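You operate a simulated robot arm through the tools that you are given. There is no shell and no other tool.

You run a simulated robot arm. Do the job below in one go: nothing can be reset, and whatever is moved stays where it is left.

JOB
Seat the grid, shut the lid, take your padlock off and switch the isolator on.
Fine: stand the padlock on the sack rest; leave the loader stopped.

The check looks at the end state, three seconds after you hand in, the way a careful person would. Anything else that was tipped, shoved, dropped, spilled or broken makes it a failure. Lids that push on must go on centred and level and be pressed home; caps that screw on are set level and turned clockwise until they are tight.

ROBOT AND FRAMES
A 7-joint arm with a two-finger parallel gripper, fixed in place. Base frame: the origin is on the floor under the middle of its stand, x ahead of it, y to its left, z up. Readings come in mm, rad, newtons and seconds.
It reaches about 1479 mm from its shoulder. Its first joint turns from -2.897 to 2.897 rad. Payload 4.4 kg.
Tool frame: the origin (TCP) lies between the finger pads and is the grasp point; the fingertips stand 23 mm ahead of it; z points along the fingers, y is the line along which they close. Largest opening 94 mm; finger width 38, thickness 10; the body of the gripper, 54 by 96 mm, starts 39 mm behind the TCP.
Orientation is that of the tool frame in the base frame, as a unit quaternion [x, y, z, w]. With the fingers straight down and closing along the base's y, the tool's x points along the base's -x, its y along +y and its z along -z.

CONTROLS
- The arm moves only by the tool move_arm. Its argument "increments" is a list of rows, each an object of numbers (a shift or turn left out is 0, a gripper value left out holds the last): "dx", "dy", "dz": the shift along the tool's x, y, z in mm; "rx", "ry", "rz": the turn, a rotation vector about the tool's x, y, z in degrees. In form: [{"dx": .., "dy": .., "dz": .., "rx": .., "ry": .., "rz": ..}, ...]. A call has 1 to 20 rows; each row shifts and turns the commanded pose from where the row before left it, along the tool's axes as they then stand. "claw" is the closure, from 0 (fully open) to 1 (shut), set as the call begins (left out, the last holds). A row lasts 0.2 s, in which the tool goes at most 50 mm and 0.15 rad; a call with a longer step from one row to the next is refused whole, and so is a gripper value outside its range. A pose out of reach is approached as far as the arm can. The call stops where the force on the tool passes 90 N (or 10 N more than at its start, if that is more) or the arm is blocked; 0.2 s more then pass. The fingers move at their own pace (about 72 mm/s each) and stop on an object; they squeeze with about 37 N. The grip force told is the motor's: it shows also when the fingers shut on nothing. Time passes only in rows, and 0.2 s behind the last, so rows that do not move let the fingers close. It gives the time, the measured TCP pose, the force on the tool (base axes), the opening and the grip force at its end, in the units of the frame above (readings bear some noise), with the torque about the TCP (base axes, N m) and any sound that the robot's microphone picked up.
- Cameras (640 x 400 px; columns grow to the right, rows downward): "scene" is fixed at [48.8, -648.6, 1282.1]; the picture's right is [0.82, -0.58, 0.00], its down [-0.26, -0.37, -0.89] and it looks along [0.51, 0.73, -0.46] (base axes); focal length 321 px, centre (320, 200). "wrist" rides on the gripper at [86, 16, -74] in the tool frame; the picture's right is [-0.18, 0.98, 0.00], its down [-0.58, -0.11, -0.81] and it looks along [-0.79, -0.15, 0.59] (tool axes); focal length 243 px, centre (320, 200). There is no depth. A picture from a camera that has moved, and an enlarged one, comes with that camera's place and axes in the base frame and with its lens.
- snapshot(camera): a new picture of that camera. No time passes.
- inspect(camera, box): a new picture of the part [left, top, right, bottom] of that camera's present view, enlarged. No time passes.
- finish_job(): hands the job in; it is judged then, once.

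Places have to be worked out from the pictures, the camera data and where the tool is seen. Open the gripper and draw the arm clear of the work before you hand the job in, unless the task says otherwise.

The tools are called after "Emit:" by a JSON object that holds its "api" and its "payload". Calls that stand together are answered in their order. move_arm: Moves the arm, as the interface text tells. Its arguments: {"type":"object","properties":{"increments":{"type":"array","items":{"type":"object","properties":{"dx":{"type":"number"},"dy":{"type":"number"},"dz":{"type":"number"},"rx":{"type":"number"},"ry":{"type":"number"},"rz":{"type":"number"}}}},"claw":{"type":"number"}},"required":["increments"]} The other tools are called the same way: snapshot (camera) takes a picture; inspect (camera, box) takes an enlarged picture of a part of a camera's view; finish_job () hands the job in.

At the start:

```text
clock: 0.0
position: [397.5, 354.1, 1103.4]
ee_rot: [0.0, 1.0, 0.0, 0.0]
force: [-0.1, 0.0, 0.6]
wrist_torque: [0.01, -0.01, 0.04]
grip_width: 94.1
finger_force: 0.0
```

scene: 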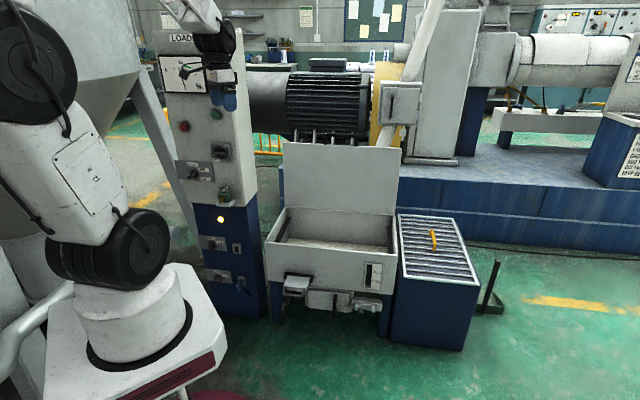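
wrist: 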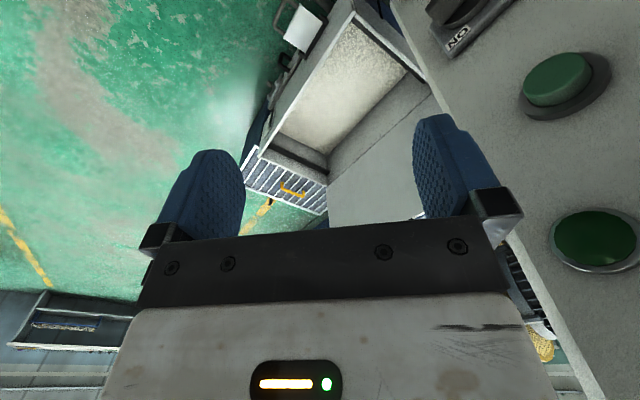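

I start by looking closer at the scene: the panel, the hopper with lid, and the grid on the box at the right.

Emit:
{"api": "inspect", "payload": {"camera": "scene", "box": [150, 20, 270, 170]}}

Emit:
{"api": "inspect", "payload": {"camera": "scene", "box": [150, 130, 280, 320]}}

Emit:
{"api": "inspect", "payload": {"camera": "scene", "box": [250, 130, 410, 340]}}

Emit:
{"api": "inspect", "payload": {"camera": "scene", "box": [370, 190, 530, 360]}}

```text
2.67 times, centred on (210, 95) of scene
camera zoom: at [48.8, -648.6, 1282.1], right [0.82, -0.58, 0.0], down [-0.26, -0.37, -0.89], along [0.51, 0.73, -0.46], focal length 856 px, centre (613, 480)
```

zoom: 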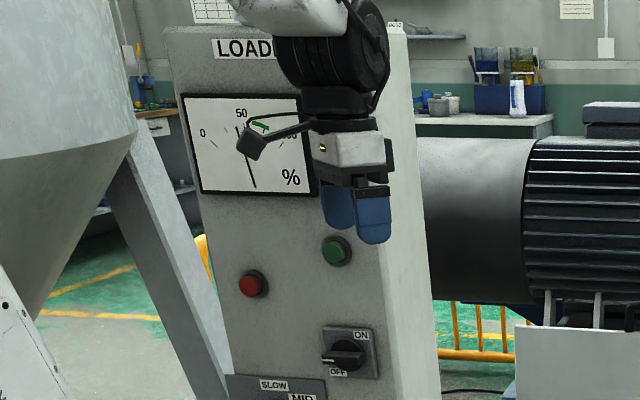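

```text
2.11 times, centred on (215, 225) of scene
camera zoom: at [48.8, -648.6, 1282.1], right [0.82, -0.58, 0.0], down [-0.26, -0.37, -0.89], along [0.51, 0.73, -0.46], focal length 675 px, centre (541, 147)
```

zoom: 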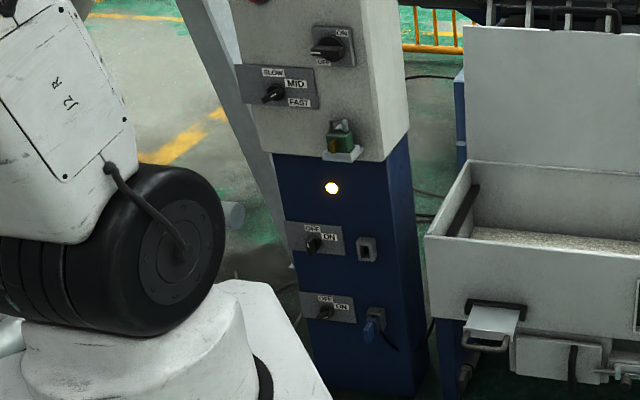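

```text
1.90 times, centred on (330, 235) of scene
camera zoom: at [48.8, -648.6, 1282.1], right [0.82, -0.58, 0.0], down [-0.26, -0.37, -0.89], along [0.51, 0.73, -0.46], focal length 611 px, centre (301, 133)
```

zoom: 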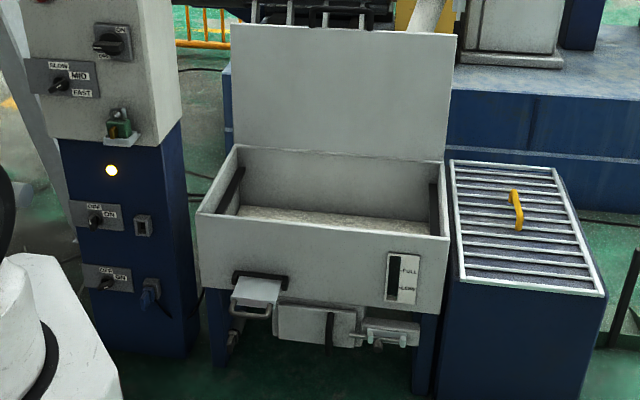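

```text
2.35 times, centred on (450, 275) of scene
camera zoom: at [48.8, -648.6, 1282.1], right [0.82, -0.58, 0.0], down [-0.26, -0.37, -0.89], along [0.51, 0.73, -0.46], focal length 755 px, centre (14, 24)
```

zoom: 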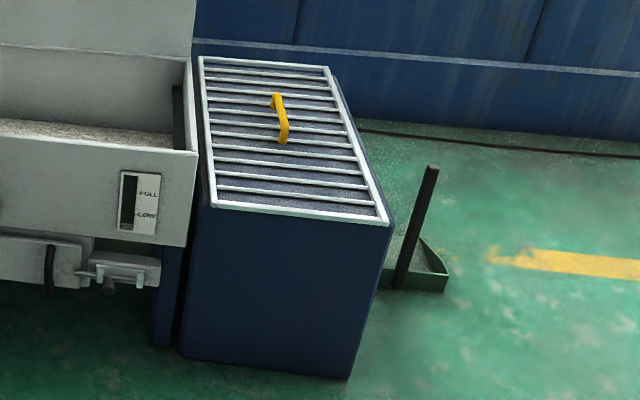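

I need closer details of the switches, the padlock, and the hopper features.

Emit:
{"api": "inspect", "payload": {"camera": "scene", "box": [170, 130, 250, 210]}}

Emit:
{"api": "inspect", "payload": {"camera": "scene", "box": [185, 200, 275, 330]}}

Emit:
{"api": "inspect", "payload": {"camera": "scene", "box": [260, 260, 400, 350]}}

Emit:
{"api": "inspect", "payload": {"camera": "scene", "box": [260, 130, 410, 270]}}

Emit:
{"api": "inspect", "payload": {"camera": "wrist", "box": [230, 0, 640, 240]}}

```text
5.00 times, centred on (210, 170) of scene
camera zoom: at [48.8, -648.6, 1282.1], right [0.82, -0.58, 0.0], down [-0.26, -0.37, -0.89], along [0.51, 0.73, -0.46], focal length 1604 px, centre (870, 350)
```

zoom: 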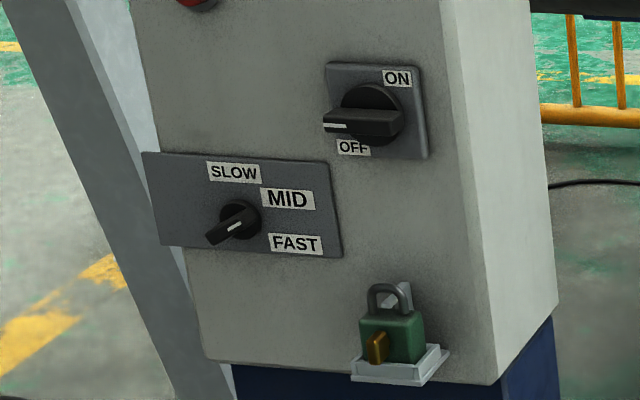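

```text
3.08 times, centred on (230, 265) of scene
camera zoom: at [48.8, -648.6, 1282.1], right [0.82, -0.58, 0.0], down [-0.26, -0.37, -0.89], along [0.51, 0.73, -0.46], focal length 987 px, centre (597, 0)
```

zoom: 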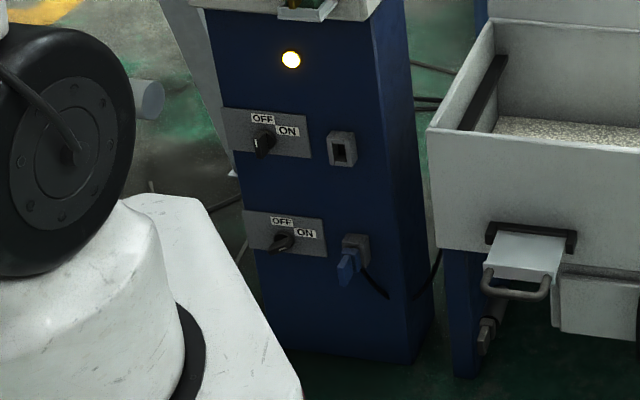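

```text
4.44 times, centred on (330, 305) of scene
camera zoom: at [48.8, -648.6, 1282.1], right [0.82, -0.58, 0.0], down [-0.26, -0.37, -0.89], along [0.51, 0.73, -0.46], focal length 1426 px, centre (276, -267)
```

zoom: 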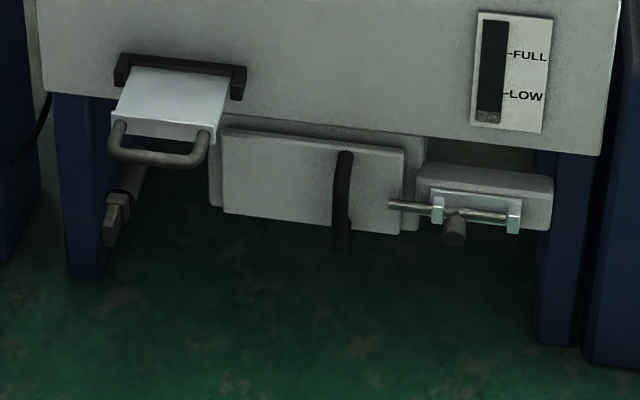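

```text
2.86 times, centred on (335, 200) of scene
camera zoom: at [48.8, -648.6, 1282.1], right [0.82, -0.58, 0.0], down [-0.26, -0.37, -0.89], along [0.51, 0.73, -0.46], focal length 917 px, centre (277, 200)
```

zoom: 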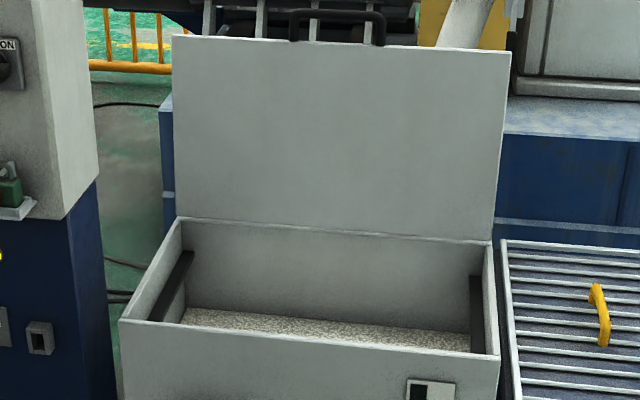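

```text
1.56 times, centred on (435, 120) of wrist
camera zoom: at [310.8, 369.8, 1177.8], right [0.18, 0.98, 0.0], down [0.58, -0.11, 0.81], along [0.79, -0.15, -0.59], focal length 379 px, centre (140, 325)
```

zoom: 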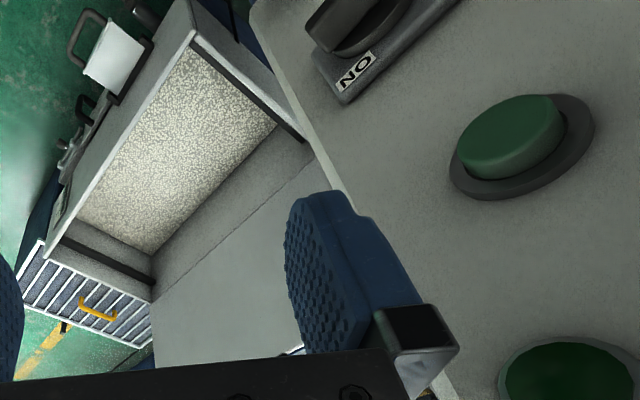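

The scene camera zooms well, so I zoom tightly onto the padlock, switches and lid handle.

Emit:
{"api": "inspect", "payload": {"camera": "scene", "box": [208, 176, 248, 212]}}

Emit:
{"api": "inspect", "payload": {"camera": "scene", "box": [195, 225, 255, 295]}}

Emit:
{"api": "inspect", "payload": {"camera": "scene", "box": [195, 135, 255, 175]}}

Emit:
{"api": "inspect", "payload": {"camera": "scene", "box": [280, 120, 350, 160]}}

Emit:
{"api": "inspect", "payload": {"camera": "scene", "box": [410, 215, 470, 265]}}

Emit:
{"api": "inspect", "payload": {"camera": "scene", "box": [150, 20, 250, 80]}}

```text
11.11 times, centred on (228, 194) of scene
camera zoom: at [48.8, -648.6, 1282.1], right [0.82, -0.58, 0.0], down [-0.26, -0.37, -0.89], along [0.51, 0.73, -0.46], focal length 3565 px, centre (1342, 267)
```

zoom: 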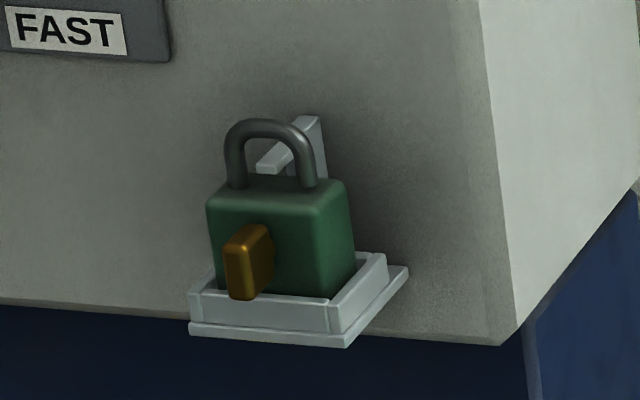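

```text
5.71 times, centred on (225, 260) of scene
camera zoom: at [48.8, -648.6, 1282.1], right [0.82, -0.58, 0.0], down [-0.26, -0.37, -0.89], along [0.51, 0.73, -0.46], focal length 1833 px, centre (863, -143)
```

zoom: 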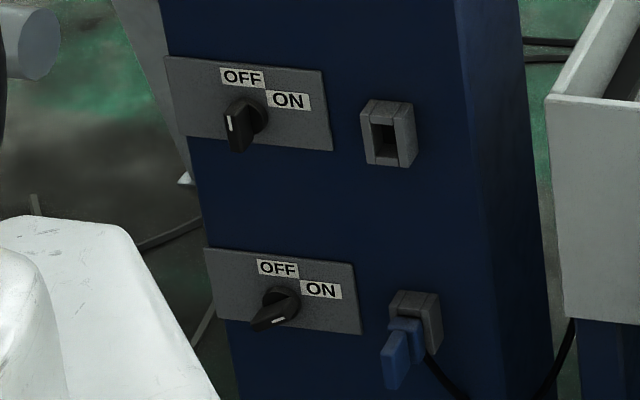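

```text
10.00 times, centred on (225, 155) of scene
camera zoom: at [48.8, -648.6, 1282.1], right [0.82, -0.58, 0.0], down [-0.26, -0.37, -0.89], along [0.51, 0.73, -0.46], focal length 3208 px, centre (1270, 650)
```

zoom: 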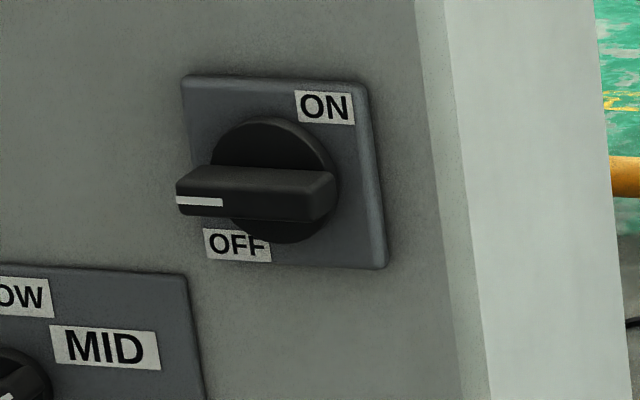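

```text
9.14 times, centred on (315, 140) of scene
camera zoom: at [48.8, -648.6, 1282.1], right [0.82, -0.58, 0.0], down [-0.26, -0.37, -0.89], along [0.51, 0.73, -0.46], focal length 2933 px, centre (366, 749)
```

zoom: 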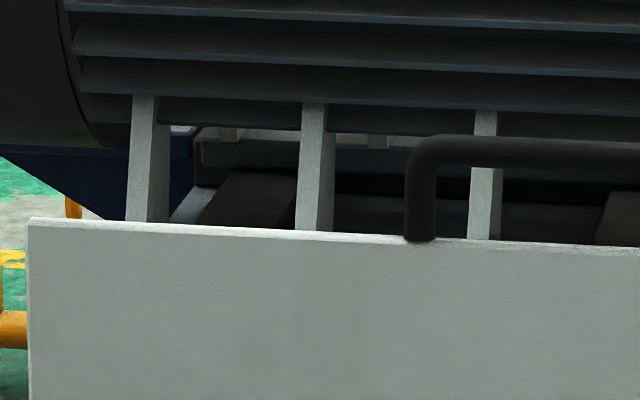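

```text
8.00 times, centred on (440, 240) of scene
camera zoom: at [48.8, -648.6, 1282.1], right [0.82, -0.58, 0.0], down [-0.26, -0.37, -0.89], along [0.51, 0.73, -0.46], focal length 2567 px, centre (-640, -120)
```

zoom: 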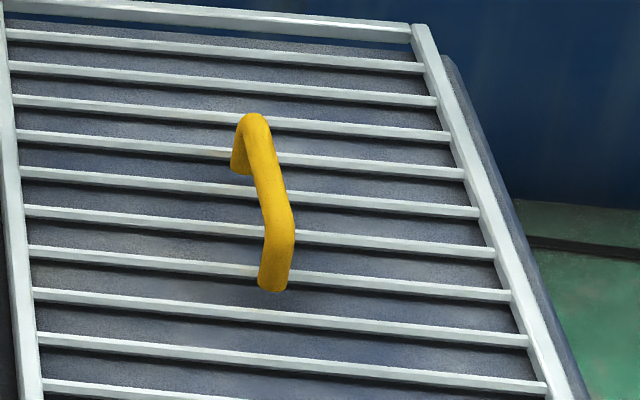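

```text
6.40 times, centred on (200, 50) of scene
camera zoom: at [48.8, -648.6, 1282.1], right [0.82, -0.58, 0.0], down [-0.26, -0.37, -0.89], along [0.51, 0.73, -0.46], focal length 2053 px, centre (1088, 1160)
```

zoom: 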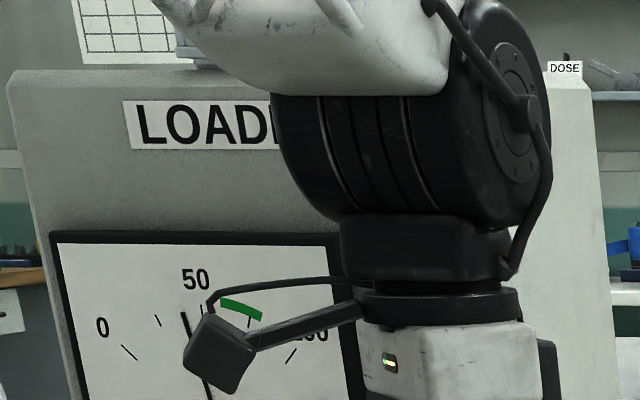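

I zoom further into the lower switches, the speed selector and the panel top.

Emit:
{"api": "inspect", "payload": {"camera": "scene", "box": [198, 230, 232, 256]}}

Emit:
{"api": "inspect", "payload": {"camera": "scene", "box": [200, 262, 234, 288]}}

Emit:
{"api": "inspect", "payload": {"camera": "scene", "box": [175, 155, 220, 185]}}

Emit:
{"api": "inspect", "payload": {"camera": "scene", "box": [228, 230, 272, 300]}}

Emit:
{"api": "inspect", "payload": {"camera": "scene", "box": [370, 60, 640, 200]}}

Emit:
{"api": "inspect", "payload": {"camera": "scene", "box": [470, 0, 640, 110]}}

```text
15.38 times, centred on (215, 243) of scene
camera zoom: at [48.8, -648.6, 1282.1], right [0.82, -0.58, 0.0], down [-0.26, -0.37, -0.89], along [0.51, 0.73, -0.46], focal length 4936 px, centre (1935, -462)
```

zoom: 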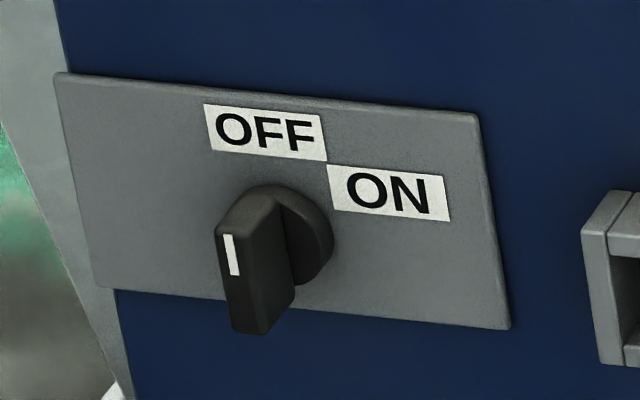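

```text
15.38 times, centred on (217, 275) of scene
camera zoom: at [48.8, -648.6, 1282.1], right [0.82, -0.58, 0.0], down [-0.26, -0.37, -0.89], along [0.51, 0.73, -0.46], focal length 4936 px, centre (1905, -954)
```

zoom: 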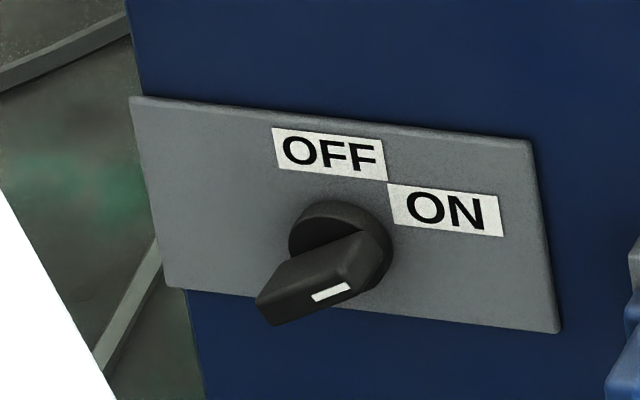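

```text
13.33 times, centred on (198, 170) of scene
camera zoom: at [48.8, -648.6, 1282.1], right [0.82, -0.58, 0.0], down [-0.26, -0.37, -0.89], along [0.51, 0.73, -0.46], focal length 4278 px, centre (1953, 600)
```

zoom: 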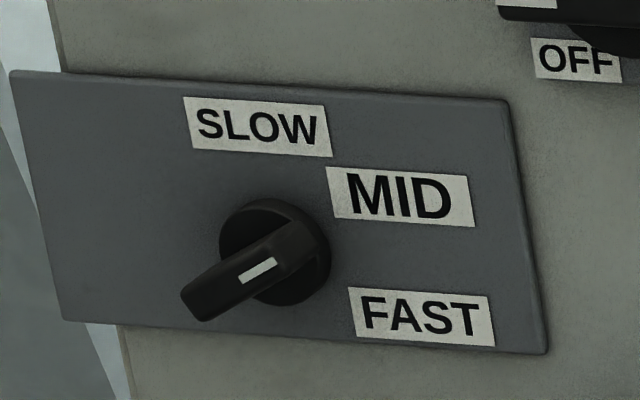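

```text
5.71 times, centred on (250, 265) of scene
camera zoom: at [48.8, -648.6, 1282.1], right [0.82, -0.58, 0.0], down [-0.26, -0.37, -0.89], along [0.51, 0.73, -0.46], focal length 1833 px, centre (720, -171)
```

zoom: 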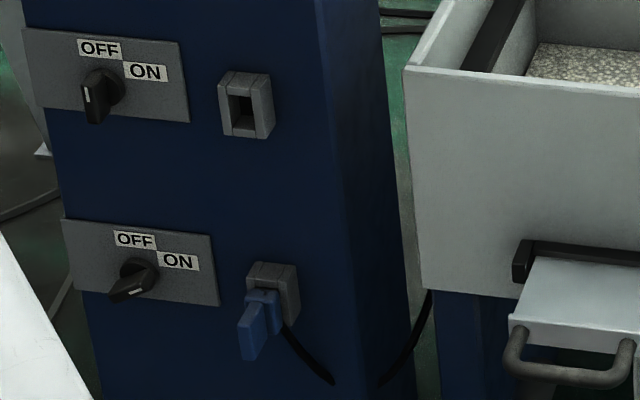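

```text
2.37 times, centred on (505, 130) of scene
camera zoom: at [48.8, -648.6, 1282.1], right [0.82, -0.58, 0.0], down [-0.26, -0.37, -0.89], along [0.51, 0.73, -0.46], focal length 760 px, centre (-118, 366)
```

zoom: 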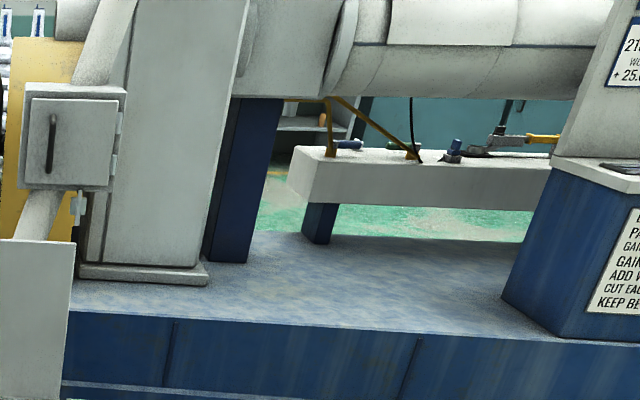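

```text
3.64 times, centred on (555, 55) of scene
camera zoom: at [48.8, -648.6, 1282.1], right [0.82, -0.58, 0.0], down [-0.26, -0.37, -0.89], along [0.51, 0.73, -0.46], focal length 1167 px, centre (-534, 727)
```

zoom: 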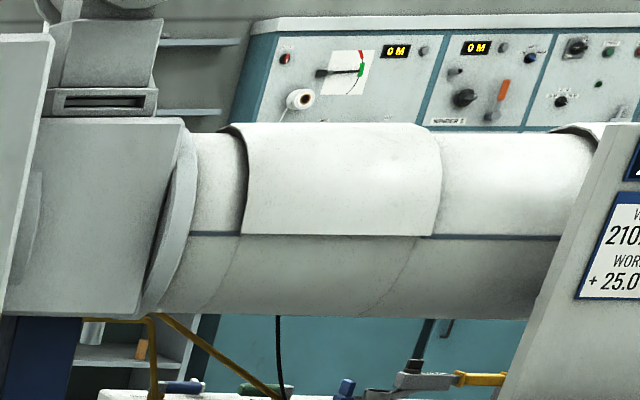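

The upper auxiliary switch is at OFF, the lower one at ON, and the isolator's pointer is at 9 o'clock (OFF). I move away from the panel toward an overview spot above the hopper and turn the tool 47° so it squares with the machine.

Emit:
{"api": "move_arm", "payload": {"increments": [{"dx": -31.6, "dy": -25.5, "dz": 6.7}, {"dx": -31.6, "dy": -25.5, "dz": 6.7}, {"dx": -31.6, "dy": -25.5, "dz": 6.7}, {"dx": -31.6, "dy": -25.5, "dz": 6.7}, {"dx": -31.6, "dy": -25.5, "dz": 6.7}, {"dx": -31.6, "dy": -25.5, "dz": 6.7}, {"dx": -31.6, "dy": -25.5, "dz": 6.7}, {"dx": -31.6, "dy": -25.5, "dz": 6.7}, {"rz": -7.83}, {"rz": -7.83}, {"rz": -7.83}, {"rz": -7.83}, {"rz": -7.83}, {"rz": -7.85}], "claw": 0}}

```text
clock: 3.0
position: [648.9, 149.9, 1049.4]
ee_rot: [-0.401, 0.916, 0.0, 0.001]
force: [0.4, -0.5, -0.2]
wrist_torque: [0.02, -0.02, -0.02]
grip_width: 93.7
finger_force: 0.1
```

The tool is at (649,150,1049) with yaw 47°. I take both views.

Emit:
{"api": "snapshot", "payload": {"camera": "wrist"}}

Emit:
{"api": "snapshot", "payload": {"camera": "scene"}}

Emit:
{"api": "inspect", "payload": {"camera": "scene", "box": [150, 20, 260, 130]}}

```text
taken
camera wrist: at [579.3, 97.3, 1124.0], right [-0.59, 0.8, 0.0], down [0.48, 0.35, 0.81], along [0.65, 0.48, -0.59], focal length 243 px, centre (320, 200)
```

wrist: 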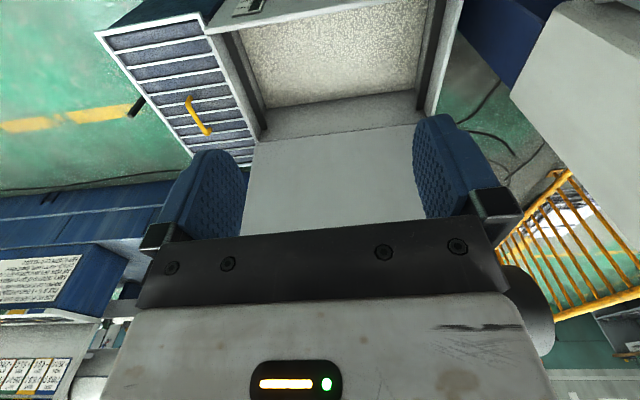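

```text
taken
```

scene: 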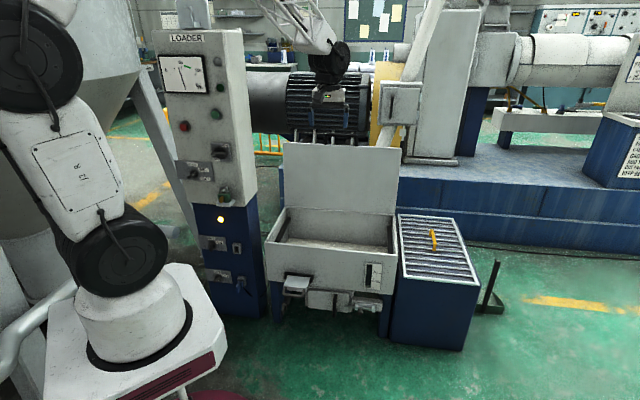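

```text
3.64 times, centred on (205, 75) of scene
camera zoom: at [48.8, -648.6, 1282.1], right [0.82, -0.58, 0.0], down [-0.26, -0.37, -0.89], along [0.51, 0.73, -0.46], focal length 1167 px, centre (738, 654)
```

zoom: 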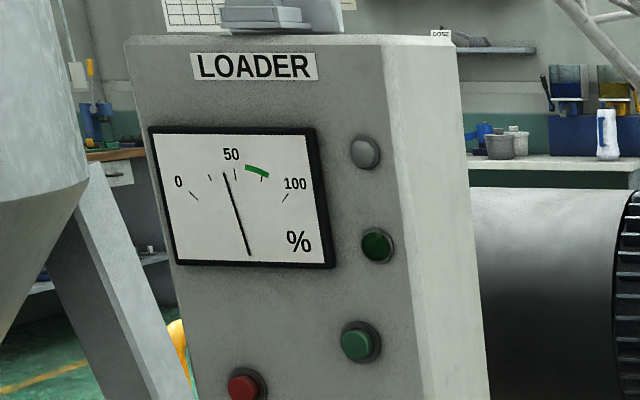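

The panel is titled LOADER, with start/stop buttons and lamps dark. I zoom into the hopper, lid and grid from the wrist view.

Emit:
{"api": "inspect", "payload": {"camera": "wrist", "box": [200, 0, 480, 175]}}

Emit:
{"api": "inspect", "payload": {"camera": "wrist", "box": [80, 0, 270, 170]}}

Emit:
{"api": "inspect", "payload": {"camera": "wrist", "box": [240, 100, 440, 230]}}

```text
2.29 times, centred on (340, 88) of wrist
camera zoom: at [579.3, 97.3, 1124.0], right [-0.59, 0.8, 0.0], down [0.48, 0.35, 0.81], along [0.65, 0.48, -0.59], focal length 555 px, centre (274, 457)
```

zoom: 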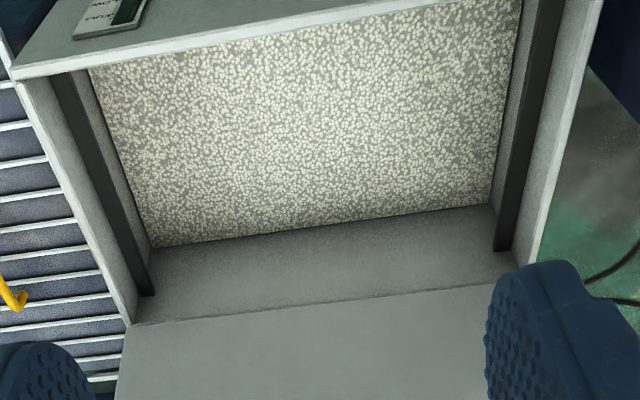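

```text
2.35 times, centred on (175, 85) of wrist
camera zoom: at [579.3, 97.3, 1124.0], right [-0.59, 0.8, 0.0], down [0.48, 0.35, 0.81], along [0.65, 0.48, -0.59], focal length 571 px, centre (661, 471)
```

zoom: 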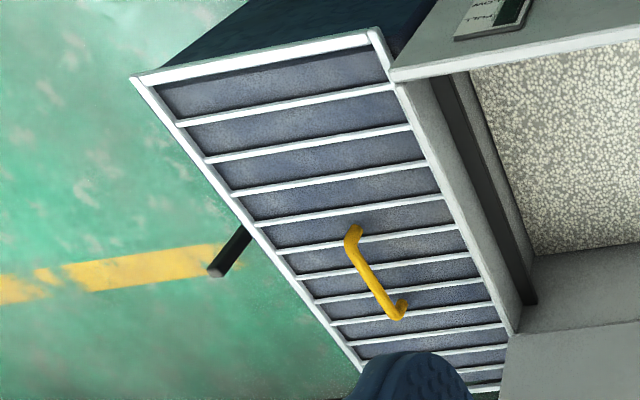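

```text
3.08 times, centred on (340, 165) of wrist
camera zoom: at [579.3, 97.3, 1124.0], right [-0.59, 0.8, 0.0], down [0.48, 0.35, 0.81], along [0.65, 0.48, -0.59], focal length 746 px, centre (258, 308)
```

zoom: 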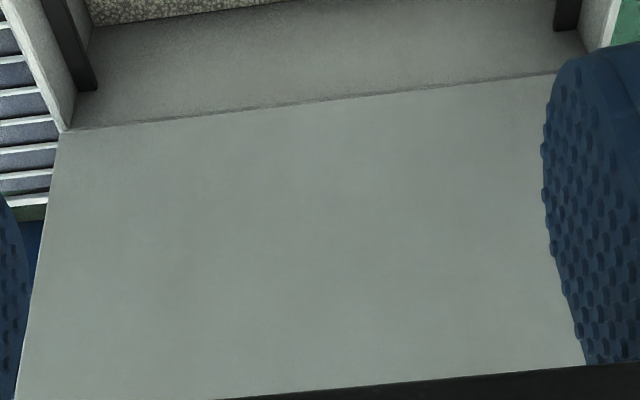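

The hopper rim is at about z≈498 with corners near (900,20), (1133,248), (509,406), (741,630). The lid stands vertical. The grid (≈290×518) lies on the box with its handle centred near (1200,65,438). I fly to a spot near the handle for a close look.

Emit:
{"api": "move_arm", "payload": {"increments": [{"dx": -17.92, "dy": -33.87, "dz": 26.85}, {"dx": -17.92, "dy": -33.87, "dz": 26.85}, {"dx": -17.92, "dy": -33.87, "dz": 26.85}, {"dx": -17.92, "dy": -33.87, "dz": 26.85}, {"dx": -17.92, "dy": -33.87, "dz": 26.85}, {"dx": -17.92, "dy": -33.87, "dz": 26.85}, {"dx": -17.92, "dy": -33.87, "dz": 26.85}, {"dx": -17.92, "dy": -33.87, "dz": 26.85}, {"dx": -17.92, "dy": -33.87, "dz": 26.85}, {"dx": -17.92, "dy": -33.87, "dz": 26.85}, {"dx": -17.92, "dy": -33.87, "dz": 26.85}, {"dx": -17.92, "dy": -33.87, "dz": 26.85}, {"dx": -17.92, "dy": -33.87, "dz": 26.85}]}}

Emit:
{"api": "snapshot", "payload": {"camera": "wrist"}}

```text
clock: 5.8
position: [1131.8, 20.5, 701.2]
ee_rot: [-0.4, 0.917, -0.001, 0.0]
force: [-0.1, -0.8, 1.1]
wrist_torque: [0.01, 0.03, -0.01]
grip_width: 94.1
finger_force: 0.0
```

```text
taken
camera wrist: at [1061.0, -32.4, 775.5], right [-0.59, 0.8, 0.0], down [0.47, 0.35, 0.81], along [0.65, 0.48, -0.59], focal length 243 px, centre (320, 200)
```

wrist: 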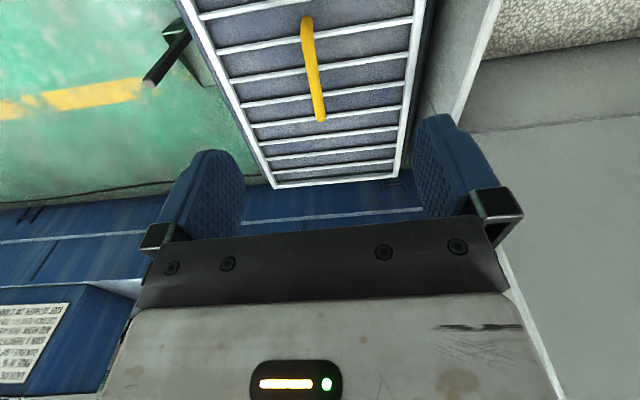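

The handle is visible at the top of the view. I zoom in for its exact position and orientation.

Emit:
{"api": "inspect", "payload": {"camera": "wrist", "box": [240, 0, 400, 130]}}

Emit:
{"api": "inspect", "payload": {"camera": "wrist", "box": [380, 0, 640, 170]}}

```text
3.08 times, centred on (320, 65) of wrist
camera zoom: at [1061.0, -32.4, 775.5], right [-0.59, 0.8, 0.0], down [0.47, 0.35, 0.81], along [0.65, 0.48, -0.59], focal length 746 px, centre (320, 615)
```

zoom: 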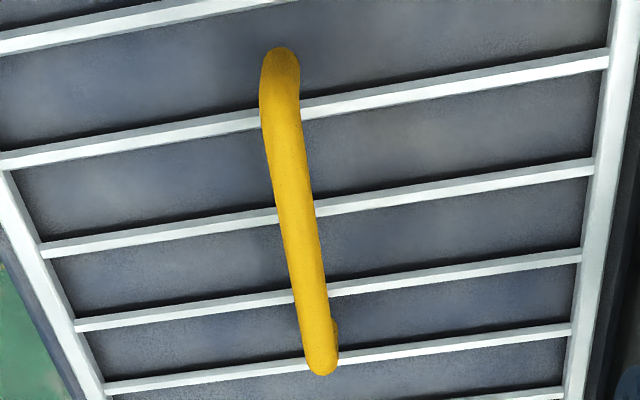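

```text
2.35 times, centred on (510, 85) of wrist
camera zoom: at [1061.0, -32.4, 775.5], right [-0.59, 0.8, 0.0], down [0.47, 0.35, 0.81], along [0.65, 0.48, -0.59], focal length 571 px, centre (-127, 471)
```

zoom: 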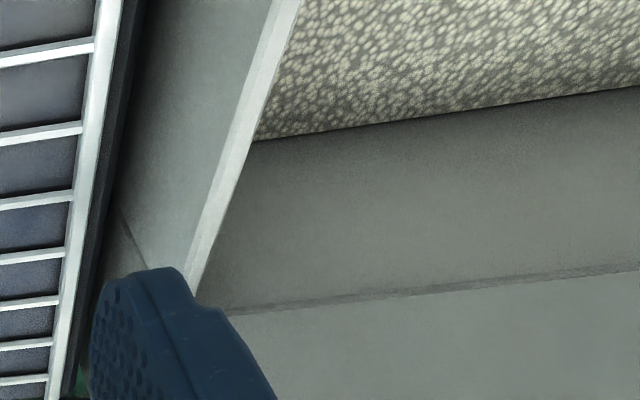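

The handle runs at 45° from about (1163,21) to (1245,105), centre ≈(1204,63). So the machine yaw is 45°; I straighten to yaw 45° and descend above the handle.

Emit:
{"api": "move_arm", "payload": {"increments": [{"rz": 2.0}, {"dx": -16.2, "dy": -4.2, "dz": 36.2}, {"dx": -16.2, "dy": -4.2, "dz": 36.2}, {"dx": -16.2, "dy": -4.2, "dz": 36.2}, {"dx": -16.2, "dy": -4.2, "dz": 36.2}, {"dx": -16.2, "dy": -4.2, "dz": 36.2}]}}

Emit:
{"api": "snapshot", "payload": {"camera": "wrist"}}

Emit:
{"api": "inspect", "payload": {"camera": "scene", "box": [390, 170, 490, 270]}}

```text
clock: 7.2
position: [1204.7, 63.5, 520.9]
ee_rot: [-0.382, 0.924, -0.001, 0.001]
force: [0.7, 0.2, 1.3]
wrist_torque: [-0.01, 0.05, 0.0]
grip_width: 94.0
finger_force: 0.1
```

```text
taken
camera wrist: at [1131.2, 12.2, 594.8], right [-0.56, 0.83, 0.0], down [0.49, 0.33, 0.81], along [0.67, 0.46, -0.59], focal length 243 px, centre (320, 200)
```

wrist: 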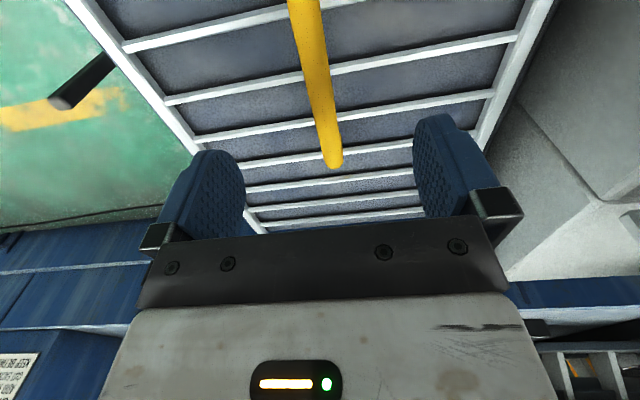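

```text
4.00 times, centred on (440, 220) of scene
camera zoom: at [48.8, -648.6, 1282.1], right [0.82, -0.58, 0.0], down [-0.26, -0.37, -0.89], along [0.51, 0.73, -0.46], focal length 1283 px, centre (-160, 120)
```

zoom: 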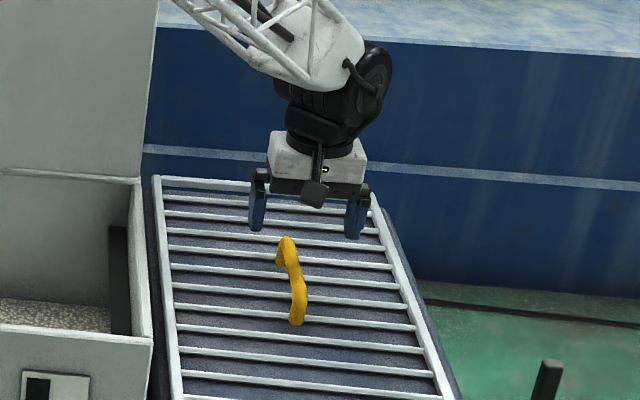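

The handle lies centred and aligned between the fingers (offset <1 mm). I descend 80 mm so the bar sits between the pads.

Emit:
{"api": "move_arm", "payload": {"increments": [{"dz": 27}, {"dz": 27}, {"dz": 13}, {"dz": 12}, {}]}}

Emit:
{"api": "inspect", "payload": {"camera": "scene", "box": [410, 190, 470, 250]}}

Emit:
{"api": "snapshot", "payload": {"camera": "wrist"}}

```text
clock: 8.4
position: [1202.4, 61.8, 440.0]
ee_rot: [-0.383, 0.924, -0.001, 0.0]
force: [0.4, 0.9, 0.1]
wrist_torque: [-0.01, 0.01, 0.01]
grip_width: 93.9
finger_force: 0.1
```

```text
6.67 times, centred on (440, 220) of scene
camera zoom: at [48.8, -648.6, 1282.1], right [0.82, -0.58, 0.0], down [-0.26, -0.37, -0.89], along [0.51, 0.73, -0.46], focal length 2139 px, centre (-480, 67)
```

zoom: 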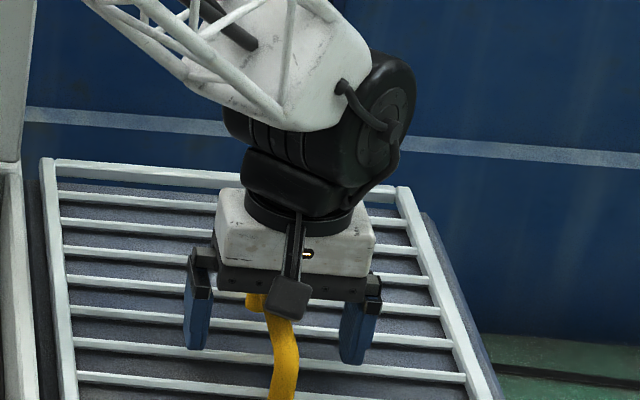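

```text
taken
camera wrist: at [1130.6, 12.2, 514.3], right [-0.56, 0.83, 0.0], down [0.49, 0.33, 0.81], along [0.67, 0.46, -0.59], focal length 243 px, centre (320, 200)
```

wrist: 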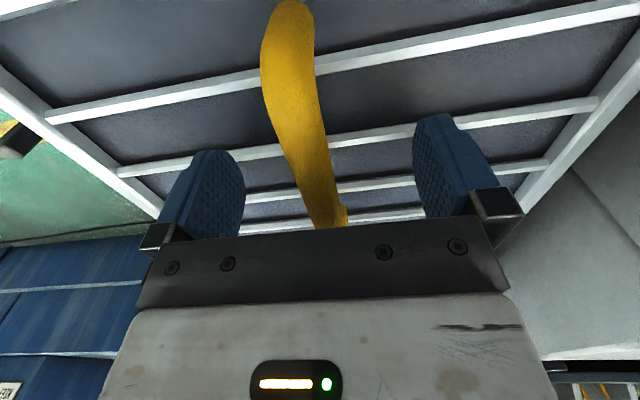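

The bar lies between the pads and no contact is felt. I close the gripper on it.

Emit:
{"api": "move_arm", "payload": {"increments": [{}, {}, {}, {}, {}], "claw": 1}}

Emit:
{"api": "snapshot", "payload": {"camera": "wrist"}}

```text
clock: 9.6
position: [1203.0, 62.1, 439.8]
ee_rot: [-0.383, 0.924, 0.0, -0.001]
force: [-2.6, 0.5, 0.0]
wrist_torque: [-0.08, 0.04, -0.02]
grip_width: 15.6
finger_force: 37.0
```

```text
taken
camera wrist: at [1130.6, 12.3, 514.4], right [-0.56, 0.83, 0.0], down [0.49, 0.33, 0.81], along [0.67, 0.46, -0.59], focal length 243 px, centre (320, 200)
```

wrist: 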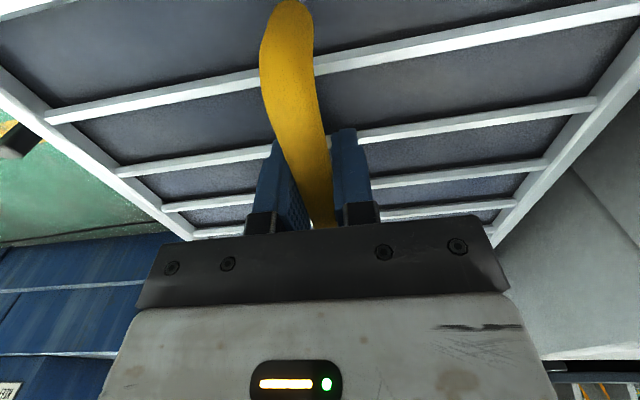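

The gripper holds the 15.6 mm bar. I lift slowly 40 mm and read the weight.

Emit:
{"api": "move_arm", "payload": {"increments": [{"dz": -8}, {"dz": -10}, {"dz": -10}, {"dz": -12}, {}, {}]}}

Emit:
{"api": "inspect", "payload": {"camera": "scene", "box": [370, 150, 530, 290]}}

```text
clock: 11.0
position: [1202.7, 62.5, 480.9]
ee_rot: [-0.382, 0.924, 0.0, 0.0]
force: [0.2, 0.7, -8.5]
wrist_torque: [-0.03, 0.03, 0.0]
grip_width: 15.5
finger_force: 37.1
```

```text
2.86 times, centred on (450, 220) of scene
camera zoom: at [48.8, -648.6, 1282.1], right [0.82, -0.58, 0.0], down [-0.26, -0.37, -0.89], along [0.51, 0.73, -0.46], focal length 917 px, centre (-51, 143)
```

zoom: 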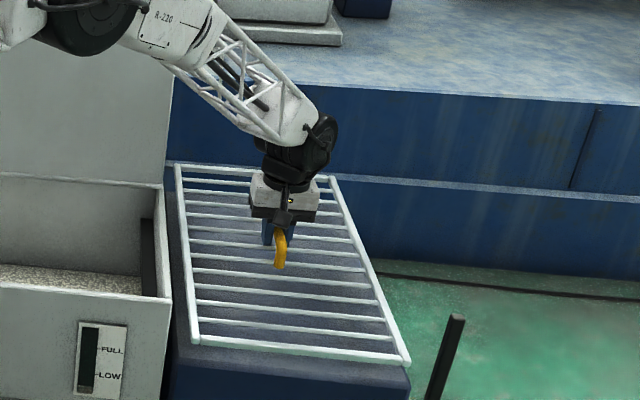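

The grid hangs level, weighing 8.5 N. Before moving it over the hopper, I zoom on the hopper's rim corners for accurate positions.

Emit:
{"api": "inspect", "payload": {"camera": "scene", "box": [375, 205, 415, 265]}}

Emit:
{"api": "inspect", "payload": {"camera": "scene", "box": [255, 195, 305, 255]}}

Emit:
{"api": "snapshot", "payload": {"camera": "wrist"}}

```text
6.67 times, centred on (395, 235) of scene
camera zoom: at [48.8, -648.6, 1282.1], right [0.82, -0.58, 0.0], down [-0.26, -0.37, -0.89], along [0.51, 0.73, -0.46], focal length 2139 px, centre (-180, -33)
```

zoom: 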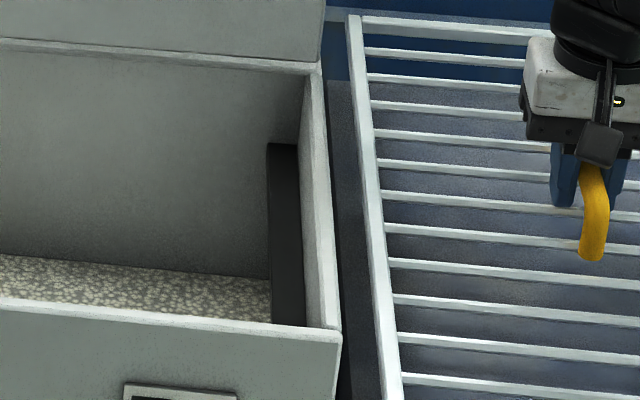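

```text
6.67 times, centred on (280, 225) of scene
camera zoom: at [48.8, -648.6, 1282.1], right [0.82, -0.58, 0.0], down [-0.26, -0.37, -0.89], along [0.51, 0.73, -0.46], focal length 2139 px, centre (587, 33)
```

zoom: 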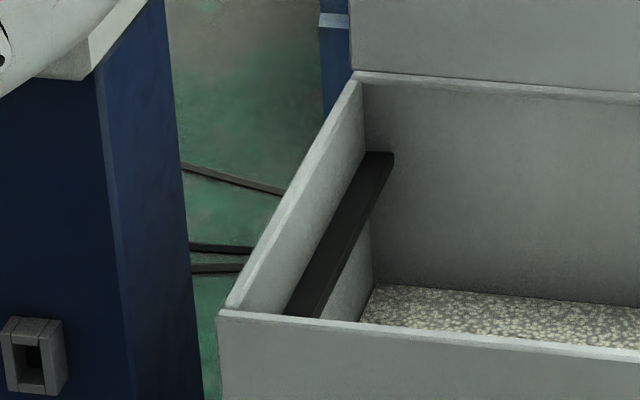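

```text
taken
camera wrist: at [1130.8, 12.2, 554.8], right [-0.56, 0.83, 0.0], down [0.49, 0.33, 0.81], along [0.67, 0.46, -0.59], focal length 243 px, centre (320, 200)
```

wrist: 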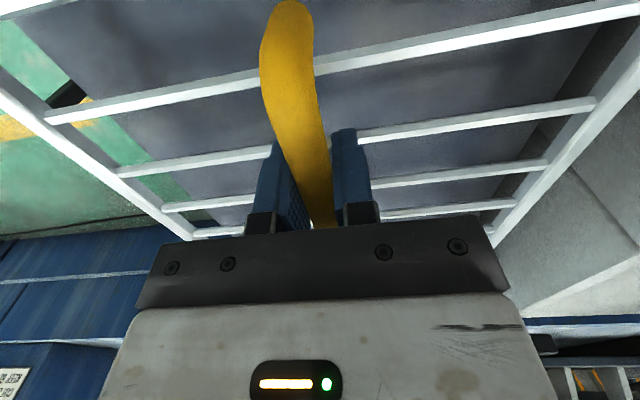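

Rim corners at z≈500 come out at ≈(898,15), (1131,247), (507,405), (738,631): yaw exactly 45°, hopper centre ≈(819,325). I raise the grid and draw it back toward the robot, clear of the upright lid, before turning it.

Emit:
{"api": "move_arm", "payload": {"increments": [{"dz": -30}, {"dz": -40}, {"dz": -40}, {"dz": -40}, {"dz": -20}, {"dx": 25, "dy": 10}, {"dx": 40, "dy": 16}, {"dx": 40, "dy": 16}, {"dx": 40, "dy": 16}, {"dx": 40, "dy": 16}, {"dx": 40, "dy": 16}, {"dx": 30, "dy": 16}, {}]}}

Emit:
{"api": "snapshot", "payload": {"camera": "scene"}}

```text
clock: 13.8
position: [946.9, -42.2, 649.9]
ee_rot: [-0.383, 0.924, 0.0, 0.0]
force: [-1.0, 0.5, -7.4]
wrist_torque: [0.04, 0.09, 0.03]
grip_width: 15.7
finger_force: 37.0
```

```text
taken
```

scene: 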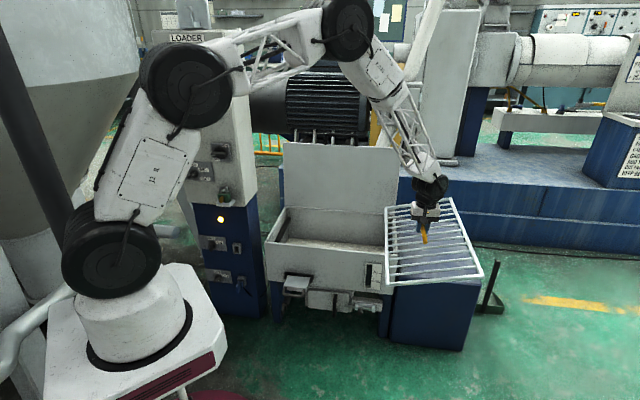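

The grid is held level and clear. I rotate it 90° (yaw 45° → −45°) here.

Emit:
{"api": "move_arm", "payload": {"increments": [{"rz": 4}, {"rz": 7}, {"rz": 7.5}, {"rz": 7.5}, {"rz": 7.5}, {"rz": 7.5}, {"rz": 7.5}, {"rz": 7.5}, {"rz": 7.5}, {"rz": 7.5}, {"rz": 7.5}, {"rz": 7.5}, {"rz": 4}, {}]}}

Emit:
{"api": "snapshot", "payload": {"camera": "scene"}}

Emit:
{"api": "snapshot", "payload": {"camera": "wrist"}}

```text
clock: 16.8
position: [947.9, -43.9, 650.3]
ee_rot: [0.382, 0.924, 0.001, -0.001]
force: [0.3, 0.1, -7.8]
wrist_torque: [0.1, -0.01, 0.0]
grip_width: 15.5
finger_force: 37.3
```

```text
taken
```

scene: 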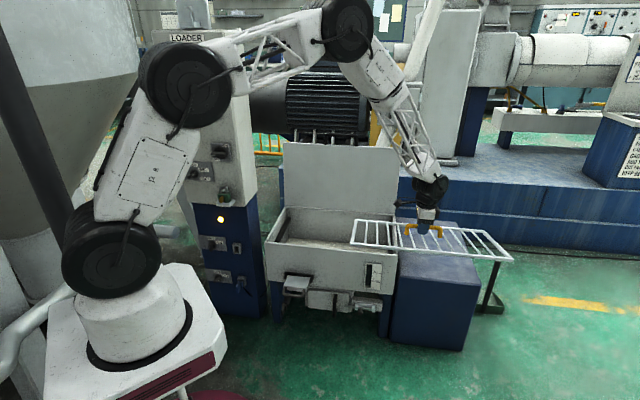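

```text
taken
camera wrist: at [898.3, 29.0, 724.6], right [0.83, 0.56, 0.0], down [0.33, -0.49, 0.81], along [0.46, -0.67, -0.59], focal length 243 px, centre (320, 200)
```

wrist: 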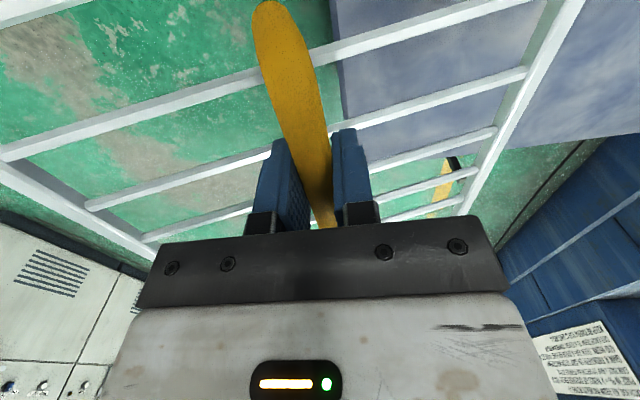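

The grid is now turned with its long side along the hopper. I carry it over the hopper at height 650.

Emit:
{"api": "move_arm", "payload": {"increments": [{"dx": 20, "dy": 9}, {"dx": 35, "dy": 15}, {"dx": 37, "dy": 16}, {"dx": 37, "dy": 16}, {"dx": 37, "dy": 16}, {"dx": 37, "dy": 16}, {"dx": 37, "dy": 16}, {"dx": 37, "dy": 16}, {"dx": 37, "dy": 16}, {"dx": 25, "dy": 11}, {"dx": 10, "dy": 4}, {}]}}

Emit:
{"api": "snapshot", "payload": {"camera": "scene"}}

Emit:
{"api": "snapshot", "payload": {"camera": "wrist"}}

```text
clock: 19.4
position: [808.1, 311.4, 650.0]
ee_rot: [0.383, 0.924, 0.0, 0.0]
force: [0.2, -0.7, -7.2]
wrist_torque: [0.1, -0.02, 0.03]
grip_width: 15.4
finger_force: 37.1
```

```text
taken
```

scene: 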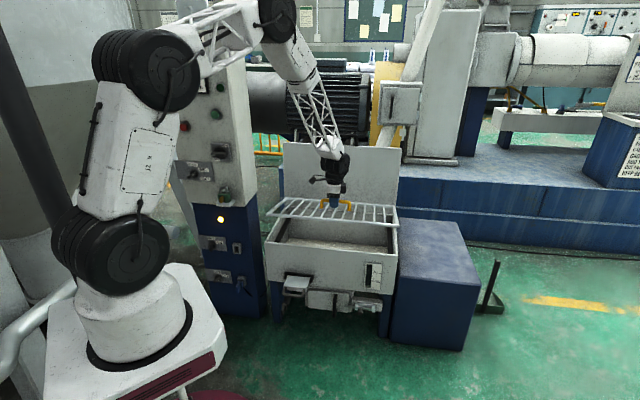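

```text
taken
camera wrist: at [758.0, 383.1, 724.1], right [0.83, 0.56, 0.0], down [0.33, -0.49, 0.81], along [0.46, -0.67, -0.59], focal length 243 px, centre (320, 200)
```

wrist: 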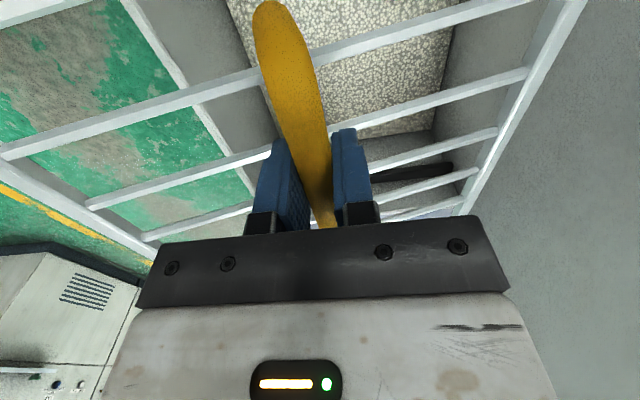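

I look closely at the hopper walls through the grid to refine the alignment.

Emit:
{"api": "inspect", "payload": {"camera": "wrist", "box": [80, 0, 300, 140]}}

Emit:
{"api": "inspect", "payload": {"camera": "wrist", "box": [340, 60, 600, 220]}}

Emit:
{"api": "inspect", "payload": {"camera": "scene", "box": [255, 185, 410, 265]}}

```text
2.86 times, centred on (190, 70) of wrist
camera zoom: at [758.0, 383.1, 724.1], right [0.83, 0.56, 0.0], down [0.33, -0.49, 0.81], along [0.46, -0.67, -0.59], focal length 693 px, centre (691, 571)
```

zoom: 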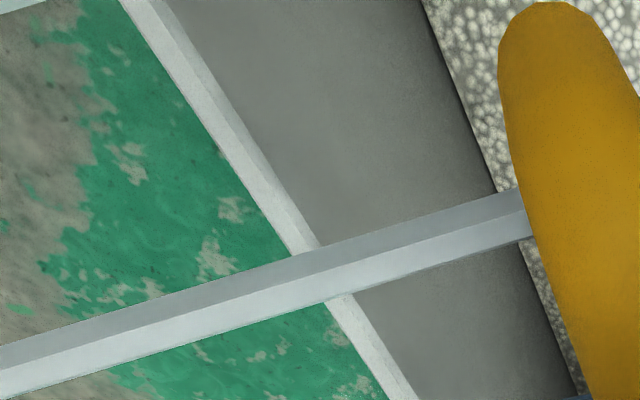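

```text
2.46 times, centred on (470, 140) of wrist
camera zoom: at [758.0, 383.1, 724.1], right [0.83, 0.56, 0.0], down [0.33, -0.49, 0.81], along [0.46, -0.67, -0.59], focal length 597 px, centre (-49, 348)
```

zoom: 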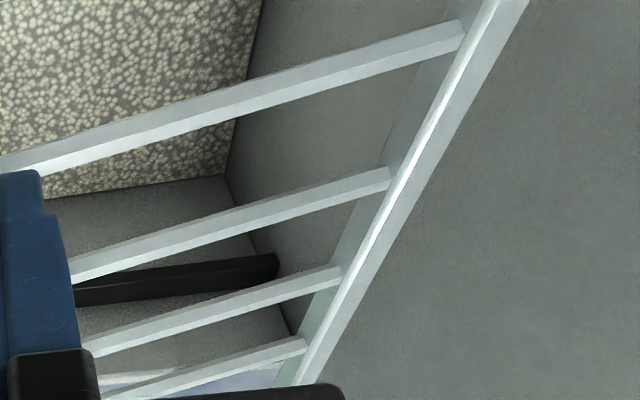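

```text
4.13 times, centred on (332, 225) of scene
camera zoom: at [48.8, -648.6, 1282.1], right [0.82, -0.58, 0.0], down [-0.26, -0.37, -0.89], along [0.51, 0.73, -0.46], focal length 1325 px, centre (268, 97)
```

zoom: 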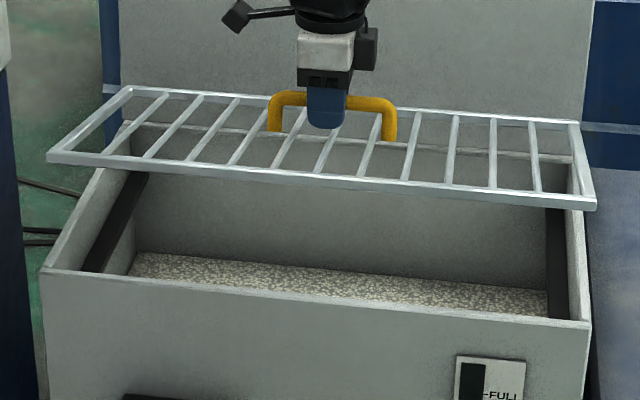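

The grid hangs pitched about the handle bar (back edge roughly 12° low), probably from brushing the lid's side edge on the way back. I check the lid and grid more closely before going on.

Emit:
{"api": "inspect", "payload": {"camera": "scene", "box": [260, 130, 410, 240]}}

Emit:
{"api": "inspect", "payload": {"camera": "scene", "box": [260, 190, 330, 235]}}

Emit:
{"api": "inspect", "payload": {"camera": "scene", "box": [340, 190, 410, 235]}}

```text
3.64 times, centred on (335, 185) of scene
camera zoom: at [48.8, -648.6, 1282.1], right [0.82, -0.58, 0.0], down [-0.26, -0.37, -0.89], along [0.51, 0.73, -0.46], focal length 1167 px, centre (266, 254)
```

zoom: 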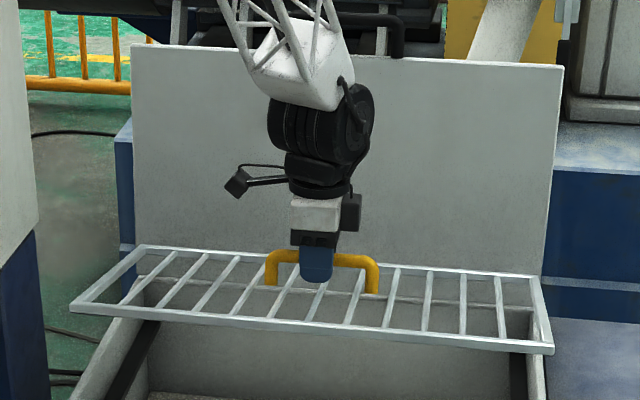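

```text
8.89 times, centred on (295, 212) of scene
camera zoom: at [48.8, -648.6, 1282.1], right [0.82, -0.58, 0.0], down [-0.26, -0.37, -0.89], along [0.51, 0.73, -0.46], focal length 2852 px, centre (542, 89)
```

zoom: 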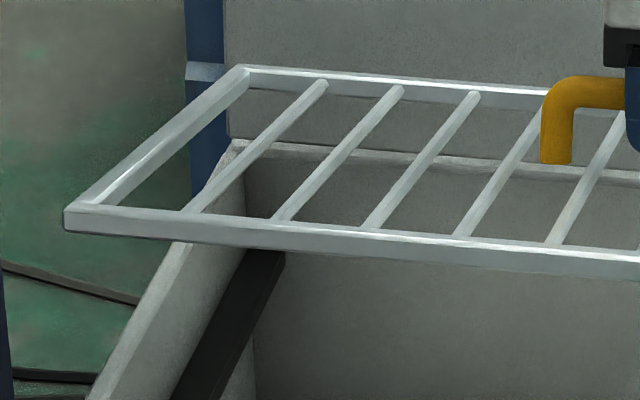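

```text
8.89 times, centred on (375, 212) of scene
camera zoom: at [48.8, -648.6, 1282.1], right [0.82, -0.58, 0.0], down [-0.26, -0.37, -0.89], along [0.51, 0.73, -0.46], focal length 2852 px, centre (-169, 89)
```

zoom: 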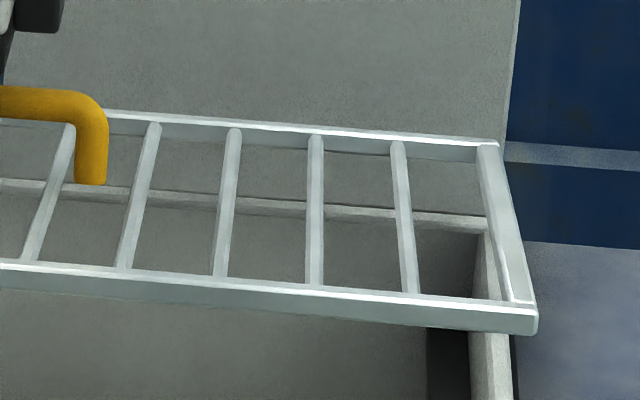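

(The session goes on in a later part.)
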